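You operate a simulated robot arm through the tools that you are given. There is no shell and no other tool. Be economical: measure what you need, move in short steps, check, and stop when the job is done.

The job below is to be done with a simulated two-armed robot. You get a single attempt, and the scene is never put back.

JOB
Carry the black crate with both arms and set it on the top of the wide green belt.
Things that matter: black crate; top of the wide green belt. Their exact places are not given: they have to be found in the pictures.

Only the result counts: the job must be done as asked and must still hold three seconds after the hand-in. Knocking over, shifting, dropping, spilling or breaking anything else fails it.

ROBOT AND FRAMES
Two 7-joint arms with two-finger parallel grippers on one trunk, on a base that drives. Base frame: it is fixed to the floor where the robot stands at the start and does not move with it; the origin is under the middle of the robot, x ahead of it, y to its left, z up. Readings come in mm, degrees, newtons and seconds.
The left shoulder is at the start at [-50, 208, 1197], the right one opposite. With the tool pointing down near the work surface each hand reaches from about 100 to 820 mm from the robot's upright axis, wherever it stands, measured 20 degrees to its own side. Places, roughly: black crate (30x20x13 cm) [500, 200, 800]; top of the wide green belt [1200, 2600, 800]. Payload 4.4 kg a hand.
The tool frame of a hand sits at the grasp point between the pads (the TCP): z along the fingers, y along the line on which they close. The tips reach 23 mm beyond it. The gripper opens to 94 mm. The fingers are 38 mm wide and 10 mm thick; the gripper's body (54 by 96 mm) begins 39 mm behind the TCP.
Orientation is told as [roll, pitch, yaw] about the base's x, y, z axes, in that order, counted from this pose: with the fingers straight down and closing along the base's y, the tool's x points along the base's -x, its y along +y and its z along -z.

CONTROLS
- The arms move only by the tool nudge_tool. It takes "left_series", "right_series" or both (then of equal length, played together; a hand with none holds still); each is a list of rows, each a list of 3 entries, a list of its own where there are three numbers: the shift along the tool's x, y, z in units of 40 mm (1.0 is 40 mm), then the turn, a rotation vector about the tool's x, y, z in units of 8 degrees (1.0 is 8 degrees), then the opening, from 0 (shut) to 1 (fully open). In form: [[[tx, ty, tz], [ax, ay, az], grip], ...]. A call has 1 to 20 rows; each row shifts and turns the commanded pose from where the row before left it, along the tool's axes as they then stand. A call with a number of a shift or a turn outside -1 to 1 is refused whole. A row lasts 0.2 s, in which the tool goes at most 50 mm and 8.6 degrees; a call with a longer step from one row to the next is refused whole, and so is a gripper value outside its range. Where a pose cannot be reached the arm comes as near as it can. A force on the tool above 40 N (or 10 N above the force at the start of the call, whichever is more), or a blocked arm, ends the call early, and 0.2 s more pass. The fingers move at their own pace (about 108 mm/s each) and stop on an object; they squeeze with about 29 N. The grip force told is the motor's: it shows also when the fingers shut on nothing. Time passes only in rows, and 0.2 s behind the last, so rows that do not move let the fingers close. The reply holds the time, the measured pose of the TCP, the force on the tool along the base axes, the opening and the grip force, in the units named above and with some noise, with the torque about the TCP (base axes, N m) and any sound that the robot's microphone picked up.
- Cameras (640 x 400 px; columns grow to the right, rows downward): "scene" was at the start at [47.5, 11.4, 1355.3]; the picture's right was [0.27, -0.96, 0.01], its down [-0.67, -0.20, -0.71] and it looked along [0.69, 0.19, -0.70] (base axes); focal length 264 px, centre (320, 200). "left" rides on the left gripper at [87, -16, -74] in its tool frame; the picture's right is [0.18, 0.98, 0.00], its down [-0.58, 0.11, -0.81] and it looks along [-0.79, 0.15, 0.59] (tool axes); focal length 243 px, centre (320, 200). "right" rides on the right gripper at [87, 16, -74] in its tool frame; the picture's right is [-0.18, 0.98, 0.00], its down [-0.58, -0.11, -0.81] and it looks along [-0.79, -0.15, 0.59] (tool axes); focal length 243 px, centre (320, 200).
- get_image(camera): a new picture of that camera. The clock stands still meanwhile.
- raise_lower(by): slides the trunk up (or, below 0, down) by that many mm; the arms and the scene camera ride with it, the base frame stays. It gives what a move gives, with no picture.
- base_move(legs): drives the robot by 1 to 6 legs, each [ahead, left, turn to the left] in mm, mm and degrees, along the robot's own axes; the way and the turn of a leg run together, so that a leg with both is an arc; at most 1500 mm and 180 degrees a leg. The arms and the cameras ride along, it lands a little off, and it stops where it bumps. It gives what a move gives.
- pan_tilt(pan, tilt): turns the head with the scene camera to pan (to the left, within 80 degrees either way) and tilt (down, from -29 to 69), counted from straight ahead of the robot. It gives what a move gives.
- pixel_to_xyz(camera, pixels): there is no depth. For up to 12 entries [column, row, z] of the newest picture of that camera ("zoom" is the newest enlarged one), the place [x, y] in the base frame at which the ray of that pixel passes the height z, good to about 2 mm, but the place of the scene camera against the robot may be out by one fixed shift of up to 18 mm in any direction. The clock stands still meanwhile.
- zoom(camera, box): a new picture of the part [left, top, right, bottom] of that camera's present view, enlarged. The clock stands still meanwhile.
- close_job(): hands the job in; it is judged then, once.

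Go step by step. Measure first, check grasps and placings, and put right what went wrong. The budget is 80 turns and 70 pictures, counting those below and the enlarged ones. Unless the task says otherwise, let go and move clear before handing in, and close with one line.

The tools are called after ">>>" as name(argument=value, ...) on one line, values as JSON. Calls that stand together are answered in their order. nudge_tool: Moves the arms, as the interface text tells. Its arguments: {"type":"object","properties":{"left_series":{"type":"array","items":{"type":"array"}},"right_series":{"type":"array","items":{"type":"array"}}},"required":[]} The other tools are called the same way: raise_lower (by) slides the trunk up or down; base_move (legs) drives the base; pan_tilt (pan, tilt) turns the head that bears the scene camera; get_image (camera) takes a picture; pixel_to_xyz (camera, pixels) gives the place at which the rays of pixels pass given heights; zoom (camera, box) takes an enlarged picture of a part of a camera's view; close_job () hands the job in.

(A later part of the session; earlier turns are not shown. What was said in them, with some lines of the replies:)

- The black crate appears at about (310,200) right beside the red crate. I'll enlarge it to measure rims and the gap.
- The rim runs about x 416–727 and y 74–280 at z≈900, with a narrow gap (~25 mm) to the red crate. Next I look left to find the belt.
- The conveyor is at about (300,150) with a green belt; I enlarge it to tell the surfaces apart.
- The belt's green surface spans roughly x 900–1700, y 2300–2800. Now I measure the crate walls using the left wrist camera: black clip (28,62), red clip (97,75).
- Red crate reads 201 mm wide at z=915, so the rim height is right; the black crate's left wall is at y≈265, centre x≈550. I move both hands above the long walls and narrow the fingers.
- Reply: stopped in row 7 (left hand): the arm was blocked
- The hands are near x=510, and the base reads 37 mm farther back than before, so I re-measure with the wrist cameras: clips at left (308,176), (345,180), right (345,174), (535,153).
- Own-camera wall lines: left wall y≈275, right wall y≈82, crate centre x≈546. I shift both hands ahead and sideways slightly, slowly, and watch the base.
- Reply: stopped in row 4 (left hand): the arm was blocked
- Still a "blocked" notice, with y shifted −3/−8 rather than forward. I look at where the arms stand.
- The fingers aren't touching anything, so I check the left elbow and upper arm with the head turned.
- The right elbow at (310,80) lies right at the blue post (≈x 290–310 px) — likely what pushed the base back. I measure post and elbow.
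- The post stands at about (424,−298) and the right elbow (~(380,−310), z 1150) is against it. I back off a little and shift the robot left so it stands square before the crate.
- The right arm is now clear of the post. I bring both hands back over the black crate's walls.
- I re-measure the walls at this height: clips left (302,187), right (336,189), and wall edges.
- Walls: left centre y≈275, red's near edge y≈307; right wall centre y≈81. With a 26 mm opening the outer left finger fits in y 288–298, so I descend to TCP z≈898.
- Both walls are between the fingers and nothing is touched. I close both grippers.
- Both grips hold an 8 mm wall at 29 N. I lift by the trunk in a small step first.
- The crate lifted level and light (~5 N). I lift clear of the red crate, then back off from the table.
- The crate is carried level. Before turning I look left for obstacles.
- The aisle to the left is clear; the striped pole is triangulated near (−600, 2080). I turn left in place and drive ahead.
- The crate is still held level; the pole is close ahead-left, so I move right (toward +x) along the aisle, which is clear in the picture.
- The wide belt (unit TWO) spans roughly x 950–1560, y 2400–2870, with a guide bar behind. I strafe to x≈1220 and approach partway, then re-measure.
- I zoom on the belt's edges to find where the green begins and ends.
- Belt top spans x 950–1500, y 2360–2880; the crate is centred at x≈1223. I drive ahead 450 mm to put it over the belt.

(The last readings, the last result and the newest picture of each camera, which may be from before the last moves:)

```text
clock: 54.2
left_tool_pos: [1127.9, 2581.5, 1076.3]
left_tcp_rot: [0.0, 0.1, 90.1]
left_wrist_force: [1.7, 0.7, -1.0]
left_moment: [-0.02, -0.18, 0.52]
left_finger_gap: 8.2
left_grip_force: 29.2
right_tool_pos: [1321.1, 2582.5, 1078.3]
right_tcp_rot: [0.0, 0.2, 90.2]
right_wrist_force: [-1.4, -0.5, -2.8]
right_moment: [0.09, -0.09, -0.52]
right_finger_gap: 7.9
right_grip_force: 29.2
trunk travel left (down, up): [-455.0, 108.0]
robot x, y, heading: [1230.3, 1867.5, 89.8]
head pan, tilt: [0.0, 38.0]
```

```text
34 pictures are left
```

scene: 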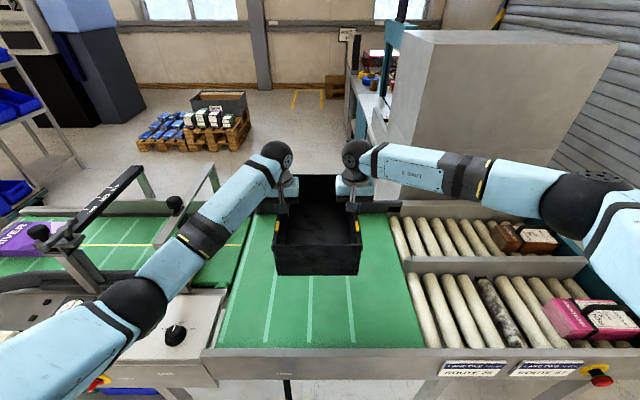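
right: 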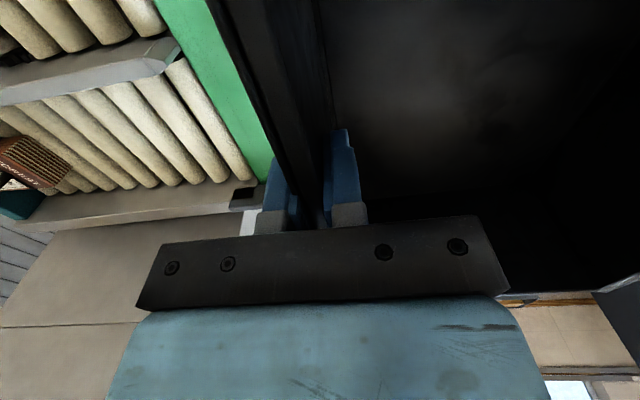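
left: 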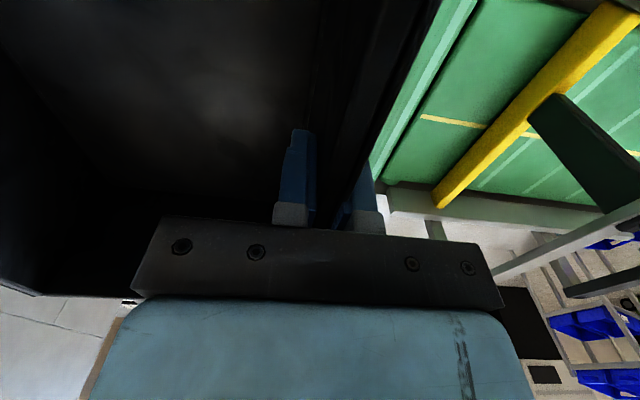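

The crate hangs over the wide belt with green all around. I check the belt's edges and the control panel near the left elbow before lowering.

>>> pixel_to_xyz(camera="scene", pixels=[[320, 347, 800], [420, 347, 800], [215, 347, 800], [256, 214, 800], [392, 215, 800], [175, 335, 860], [98, 382, 820], [160, 345, 830], [210, 290, 830]])

>>> nudge_tool(left_series=[[[0, 0, 0.25], [0, 0, 0], 0], [[0, 0, 0.4], [0, 0, 0], 0], [[0, 0, 0.4], [0, 0, 0], 0], [[0, 0, 0.4], [0, 0, 0], 0], [[0, 0, 0.4], [0, 0, 0], 0], [[0, 0, 0.25], [0, 0, 0], 0]], right_series=[[[0, 0, 0.25], [0, 0, 0], 0], [[0, 0, 0.4], [0, 0, 0], 0], [[0, 0, 0.4], [0, 0, 0], 0], [[0, 0, 0.4], [0, 0, 0], 0], [[0, 0, 0.4], [0, 0, 0], 0], [[0, 0, 0.25], [0, 0, 0], 0]])

>>> get_image(camera="scene")

```text
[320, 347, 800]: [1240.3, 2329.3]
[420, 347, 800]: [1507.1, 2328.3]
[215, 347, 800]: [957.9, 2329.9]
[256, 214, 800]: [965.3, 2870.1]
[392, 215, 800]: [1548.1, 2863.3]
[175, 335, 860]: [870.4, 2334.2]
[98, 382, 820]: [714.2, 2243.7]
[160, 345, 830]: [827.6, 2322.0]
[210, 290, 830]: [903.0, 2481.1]
```

```text
clock: 55.6
left_tool_pos: [1129.2, 2582.2, 991.4]
left_tcp_rot: [0.0, 0.1, 90.1]
left_wrist_force: [1.3, -0.8, 0.3]
left_moment: [-0.28, -0.5, 0.36]
left_finger_gap: 8.1
left_grip_force: 29.4
right_tool_pos: [1320.2, 2582.7, 994.3]
right_tcp_rot: [-0.1, 0.3, 90.1]
right_wrist_force: [-0.6, 0.1, -6.9]
right_moment: [0.34, -0.31, -0.52]
right_finger_gap: 8.2
right_grip_force: 28.7
trunk travel left (down, up): [-455.0, 108.0]
robot x, y, heading: [1229.8, 1872.0, 90.1]
head pan, tilt: [0.0, 38.0]
```

```text
33 pictures are left
```

scene: 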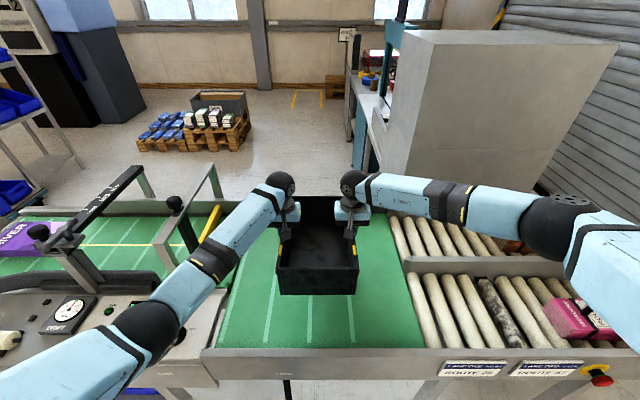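

Level and well clear; the left elbow remains above the panel. I lower a further ~68 mm, close to the belt.

>>> nudge_tool(left_series=[[[0, 0, 0.3], [0, 0, 0], 0], [[0, 0, 0.4], [0, 0, 0], 0], [[0, 0, 0.4], [0, 0, 0], 0], [[0, 0, 0.3], [0, 0, 0], 0], [[0, 0, 0.2], [0, 0, 0], 0], [[0, 0, 0], [0, 0, 0], 0]], right_series=[[[0, 0, 0.3], [0, 0, 0], 0], [[0, 0, 0.4], [0, 0, 0], 0], [[0, 0, 0.4], [0, 0, 0], 0], [[0, 0, 0.3], [0, 0, 0], 0], [[0, 0, 0.2], [0, 0, 0], 0], [[0, 0, 0], [0, 0, 0], 0]])

>>> get_image(camera="scene")

```text
clock: 57.0
left_tool_pos: [1129.2, 2580.7, 927.4]
left_tcp_rot: [0.0, 0.2, 90.0]
left_wrist_force: [-1.6, -0.6, 1.4]
left_moment: [0.09, -0.53, 0.42]
left_finger_gap: 8.0
left_grip_force: 28.8
right_tool_pos: [1321.2, 2583.2, 929.5]
right_tcp_rot: [0.0, 0.2, 90.2]
right_wrist_force: [1.4, 1.0, -6.1]
right_moment: [-0.03, -0.18, -0.53]
right_finger_gap: 8.2
right_grip_force: 29.1
trunk travel left (down, up): [-455.0, 108.0]
robot x, y, heading: [1227.1, 1872.0, 89.8]
head pan, tilt: [0.0, 38.0]
```

```text
32 pictures are left
```

scene: 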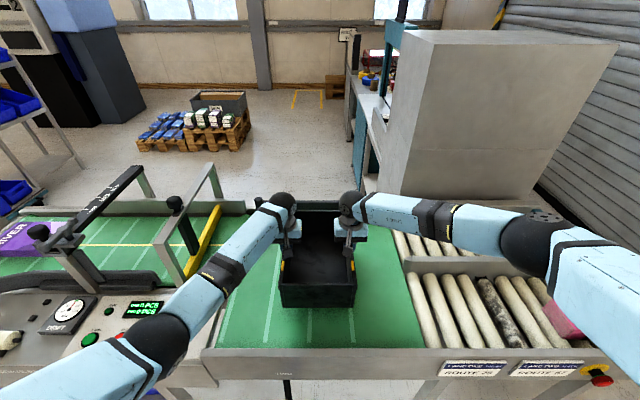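

TCP is now 927/929 with no contact. I creep down in 4 mm rows watching the vertical force.

>>> nudge_tool(left_series=[[[0, 0, 0.1], [0, 0, 0], 0], [[0, 0, 0.1], [0, 0, 0], 0], [[0, 0, 0.1], [0, 0, 0], 0], [[0, 0, 0], [0, 0, 0], 0]], right_series=[[[0, 0, 0.1], [0, 0, 0], 0], [[0, 0, 0.1], [0, 0, 0], 0], [[0, 0, 0.1], [0, 0, 0], 0], [[0, 0, 0], [0, 0, 0], 0]])

```text
clock: 58.0
left_tool_pos: [1129.1, 2581.8, 914.1]
left_tcp_rot: [0.0, 0.2, 90.1]
left_wrist_force: [-2.1, -1.5, -0.4]
left_moment: [0.51, -0.42, 0.22]
left_finger_gap: 7.7
left_grip_force: 29.4
right_tool_pos: [1320.7, 2583.1, 917.7]
right_tcp_rot: [0.0, 0.3, 90.2]
right_wrist_force: [2.6, 0.9, -5.0]
right_moment: [-0.44, -0.1, -0.47]
right_finger_gap: 7.7
right_grip_force: 28.7
trunk travel left (down, up): [-455.0, 108.0]
robot x, y, heading: [1235.1, 1871.7, 90.0]
head pan, tilt: [0.0, 38.0]
```

>>> nudge_tool(left_series=[[[0, 0, 0.08], [0, 0, 0], 0], [[0, 0, 0.07], [0, 0, 0], 0], [[0, 0, 0], [0, 0, 0], 0]], right_series=[[[0, 0, 0.08], [0, 0, 0], 0], [[0, 0, 0.07], [0, 0, 0], 0], [[0, 0, 0], [0, 0, 0], 0]])

>>> zoom(camera="scene", box=[240, 190, 400, 330])

```text
clock: 58.8
left_tool_pos: [1129.8, 2581.1, 909.3]
left_tcp_rot: [0.0, 0.2, 90.1]
left_wrist_force: [-1.4, -3.9, -0.6]
left_moment: [0.89, -0.23, 0.14]
left_finger_gap: 7.8
left_grip_force: 29.0
right_tool_pos: [1320.7, 2582.7, 911.3]
right_tcp_rot: [-0.1, 0.3, 90.2]
right_wrist_force: [1.8, 4.3, -3.9]
right_moment: [-0.81, -0.1, -0.78]
right_finger_gap: 8.3
right_grip_force: 28.7
trunk travel left (down, up): [-455.0, 108.0]
robot x, y, heading: [1228.2, 1875.7, 90.2]
head pan, tilt: [0.0, 38.0]
```

```text
2.86 times, centred on (320, 260) of scene
```

zoom: 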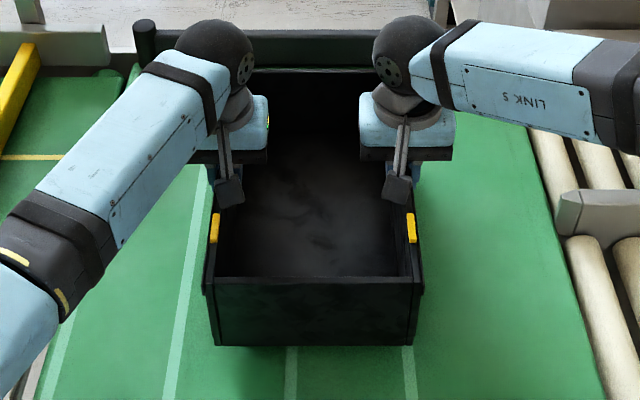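

The vertical load hasn't changed much yet (sum −4.5 N), so the crate is still just above the belt. I creep on.

>>> nudge_tool(left_series=[[[0, 0, 0.08], [0, 0, 0], 0], [[0, 0, 0.07], [0, 0, 0], 0], [[0, 0, 0], [0, 0, 0], 0]], right_series=[[[0, 0, 0.08], [0, 0, 0], 0], [[0, 0, 0.07], [0, 0, 0], 0], [[0, 0, 0], [0, 0, 0], 0]])

```text
clock: 59.6
left_tool_pos: [1129.0, 2580.8, 903.2]
left_tcp_rot: [0.1, 0.2, 90.1]
left_wrist_force: [-2.7, -3.9, -1.1]
left_moment: [0.6, -0.22, 0.03]
left_finger_gap: 7.8
left_grip_force: 29.2
right_tool_pos: [1321.0, 2582.6, 905.4]
right_tcp_rot: [0.0, 0.3, 90.3]
right_wrist_force: [1.5, 3.8, -3.6]
right_moment: [-0.55, -0.03, -0.87]
right_finger_gap: 8.0
right_grip_force: 29.4
trunk travel left (down, up): [-455.0, 108.0]
robot x, y, heading: [1231.2, 1866.7, 90.0]
head pan, tilt: [0.0, 38.0]
```

>>> nudge_tool(left_series=[[[0, 0, 0.08], [0, 0, 0], 0], [[0, 0, 0.07], [0, 0, 0], 0], [[0, 0, 0], [0, 0, 0], 0]], right_series=[[[0, 0, 0.08], [0, 0, 0], 0], [[0, 0, 0.07], [0, 0, 0], 0], [[0, 0, 0], [0, 0, 0], 0]])

>>> zoom(camera="scene", box=[240, 190, 400, 330])

```text
clock: 60.4
left_tool_pos: [1129.1, 2581.1, 896.4]
left_tcp_rot: [0.1, 0.2, 90.1]
left_wrist_force: [-4.9, -3.6, 0.4]
left_moment: [-0.55, -0.42, 0.03]
left_finger_gap: 8.0
left_grip_force: 28.8
right_tool_pos: [1322.3, 2582.6, 899.6]
right_tcp_rot: [0.0, 0.4, 90.2]
right_wrist_force: [3.5, 3.9, -5.0]
right_moment: [0.58, -0.08, -0.79]
right_finger_gap: 8.1
right_grip_force: 29.2
trunk travel left (down, up): [-455.0, 108.0]
robot x, y, heading: [1230.0, 1871.1, 89.9]
head pan, tilt: [0.0, 38.0]
```

```text
2.86 times, centred on (320, 260) of scene
```

zoom: 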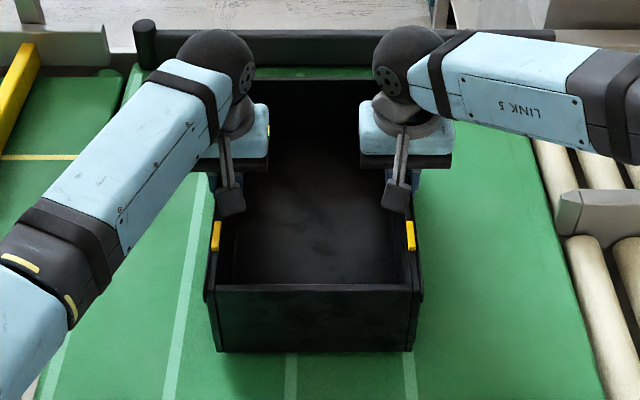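

No contact yet at TCP 896; continuing slowly.

>>> nudge_tool(left_series=[[[0, 0, 0.08], [0, 0, 0], 0], [[0, 0, 0.07], [0, 0, 0], 0], [[0, 0, 0.05], [0, 0, 0], 0], [[0, 0, 0], [0, 0, 0], 0]], right_series=[[[0, 0, 0.08], [0, 0, 0], 0], [[0, 0, 0.07], [0, 0, 0], 0], [[0, 0, 0.05], [0, 0, 0], 0], [[0, 0, 0], [0, 0, 0], 0]])

```text
clock: 61.4
left_tool_pos: [1129.0, 2581.2, 893.5]
left_tcp_rot: [0.0, -0.2, 90.1]
left_wrist_force: [-4.0, 8.1, 18.4]
left_moment: [0.05, 0.16, 0.28]
left_finger_gap: 7.7
left_grip_force: 29.0
right_tool_pos: [1322.2, 2580.7, 895.4]
right_tcp_rot: [0.0, 0.0, 90.2]
right_wrist_force: [4.6, 8.6, 18.6]
right_moment: [0.01, -0.22, -0.79]
right_finger_gap: 7.5
right_grip_force: 29.4
trunk travel left (down, up): [-455.0, 108.0]
robot x, y, heading: [1227.2, 1869.2, 89.8]
head pan, tilt: [0.0, 38.0]
```

Contact: +18 N on both hands, so the crate stands on the belt. I ease off ~4 mm, then open the fingers a little.

>>> nudge_tool(left_series=[[[0, 0, -0.1], [0, 0, 0], 0], [[0, 0, 0], [0, 0, 0], 0], [[0, 0, 0], [0, 0, 0], 0.15], [[0, 0, 0], [0, 0, 0], 0.3], [[0, 0, 0], [0, 0, 0], 0.3]], right_series=[[[0, 0, -0.1], [0, 0, 0], 0], [[0, 0, 0], [0, 0, 0], 0], [[0, 0, 0], [0, 0, 0], 0.15], [[0, 0, 0], [0, 0, 0], 0.3], [[0, 0, 0], [0, 0, 0], 0.3]])

>>> get_image(camera="scene")

>>> get_image(camera="left")

>>> get_image(camera="right")

```text
clock: 62.6
left_tool_pos: [1129.4, 2581.5, 892.5]
left_tcp_rot: [-0.1, 0.2, 90.0]
left_wrist_force: [0.2, 0.0, -0.7]
left_moment: [-0.01, 0.0, -0.01]
left_finger_gap: 28.3
left_grip_force: 0.0
right_tool_pos: [1320.1, 2582.4, 895.4]
right_tcp_rot: [0.1, 0.3, 90.2]
right_wrist_force: [0.8, -0.2, 0.8]
right_moment: [-0.02, 0.03, 0.01]
right_finger_gap: 28.2
right_grip_force: 0.1
trunk travel left (down, up): [-455.0, 108.0]
robot x, y, heading: [1227.6, 1872.0, 89.8]
head pan, tilt: [0.0, 38.0]
```

```text
29 pictures are left
```

scene: 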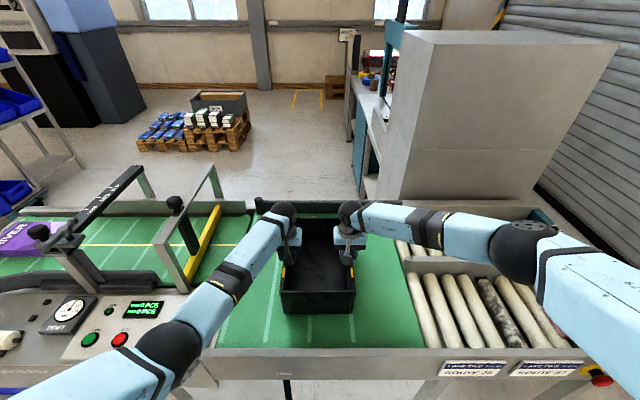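

```text
28 pictures are left
```

left: 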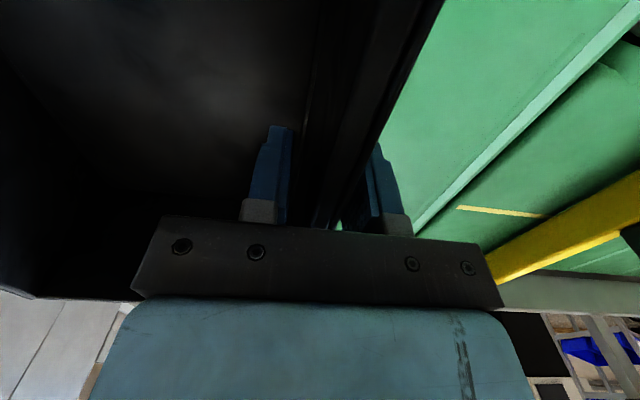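

```text
27 pictures are left
```

right: 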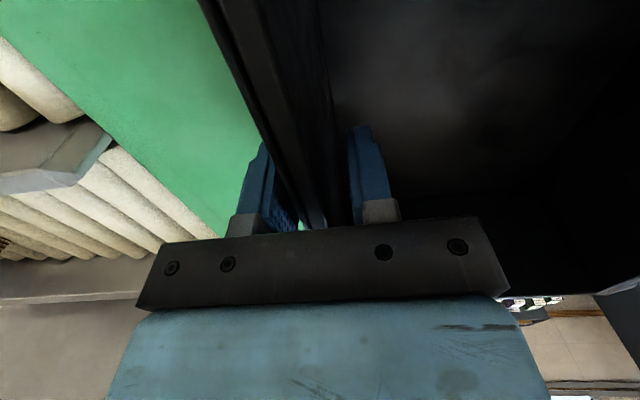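

Both hands are free (grip 0, forces ~0) with the walls centred between the fingers. I lift the hands straight up.

>>> nudge_tool(left_series=[[[0, 0, -0.4], [0, 0, 0], 0.3], [[0, 0, -0.6], [0, 0, 0], 0.3], [[0, 0, -0.8], [0, 0, 0], 0.3], [[0, 0, -0.8], [0, 0, 0], 0.3], [[0, 0, -0.6], [0, 0, 0], 0.3], [[0, 0, 0], [0, 0, 0], 0.3]], right_series=[[[0, 0, -0.4], [0, 0, 0], 0.3], [[0, 0, -0.6], [0, 0, 0], 0.3], [[0, 0, -0.8], [0, 0, 0], 0.3], [[0, 0, -0.8], [0, 0, 0], 0.3], [[0, 0, -0.6], [0, 0, 0], 0.3], [[0, 0, 0], [0, 0, 0], 0.3]])

>>> get_image(camera="scene")

```text
clock: 64.0
left_tool_pos: [1128.8, 2581.6, 1020.7]
left_tcp_rot: [0.0, 0.2, 90.1]
left_wrist_force: [0.1, 0.1, -0.1]
left_moment: [0.02, 0.03, 0.03]
left_finger_gap: 28.4
left_grip_force: 0.1
right_tool_pos: [1319.8, 2583.1, 1023.8]
right_tcp_rot: [0.0, 0.3, 90.2]
right_wrist_force: [-0.1, 0.6, 0.6]
right_moment: [-0.02, 0.03, 0.0]
right_finger_gap: 28.1
right_grip_force: 0.0
trunk travel left (down, up): [-455.0, 108.0]
robot x, y, heading: [1231.8, 1871.4, 90.1]
head pan, tilt: [0.0, 38.0]
```

```text
26 pictures are left
```

scene: 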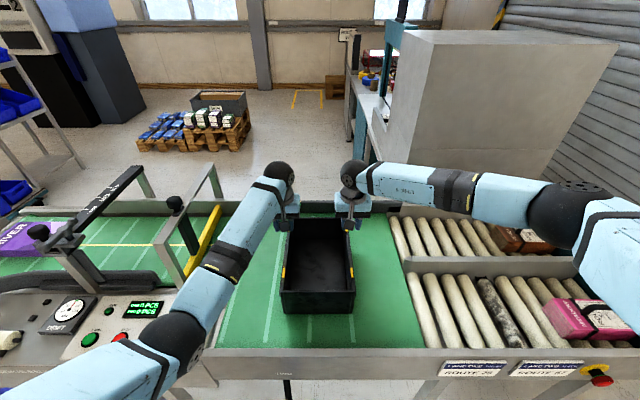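

The crate stands flat on the wide green belt and the fingers are above its rim (tips ~1000, rim ~910). I raise the trunk a little more and back away, then check.

>>> raise_lower(by=60)

>>> base_move(legs=[[-450, 0, 0]])

>>> get_image(camera="scene")

```text
clock: 65.0
left_tool_pos: [1128.3, 2581.2, 1081.2]
left_tcp_rot: [-0.1, 0.2, 90.1]
left_wrist_force: [1.2, -0.1, 0.1]
left_moment: [0.0, -0.02, 0.02]
left_finger_gap: 28.2
left_grip_force: 0.0
right_tool_pos: [1320.3, 2583.3, 1083.4]
right_tcp_rot: [0.0, 0.3, 90.2]
right_wrist_force: [-0.3, -0.1, -0.1]
right_moment: [0.0, 0.0, 0.01]
right_finger_gap: 28.5
right_grip_force: 0.1
trunk travel left (down, up): [-515.0, 48.0]
robot x, y, heading: [1233.9, 1869.6, 90.1]
head pan, tilt: [0.0, 38.0]
```

```text
clock: 67.8
left_tool_pos: [1127.5, 2131.7, 1080.5]
left_tcp_rot: [0.1, 0.3, 90.3]
left_wrist_force: [-0.3, -0.5, 0.0]
left_moment: [-0.02, 0.01, -0.01]
left_finger_gap: 28.1
left_grip_force: 0.1
right_tool_pos: [1318.7, 2134.2, 1082.8]
right_tcp_rot: [0.0, 0.4, 90.4]
right_wrist_force: [0.5, 0.0, 0.2]
right_moment: [0.0, 0.0, 0.02]
right_finger_gap: 28.1
right_grip_force: 0.0
trunk travel left (down, up): [-515.0, 48.0]
robot x, y, heading: [1231.3, 1422.5, 89.9]
head pan, tilt: [0.0, 38.0]
```

```text
25 pictures are left
```

scene: 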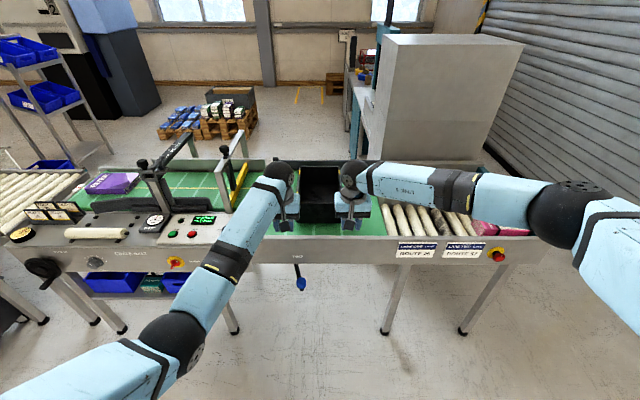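

The crate rests on the wide green belt (around (320,195)), nothing else has shifted, and the arms are clear. I hand in.

>>> close_job()

```text
The job is handed in.
```

The black crate is on top of the wide green belt, carried there with both arms. The hands have let go and the robot has backed clear. The last pictures show the crate sitting flat, near the middle of the belt, and nothing else seems to have moved. Early on, the right elbow probably pressed against a shelf post, pushing the robot's base back about 37 mm; I moved the robot away before gripping and saw no sign that the post had shifted.
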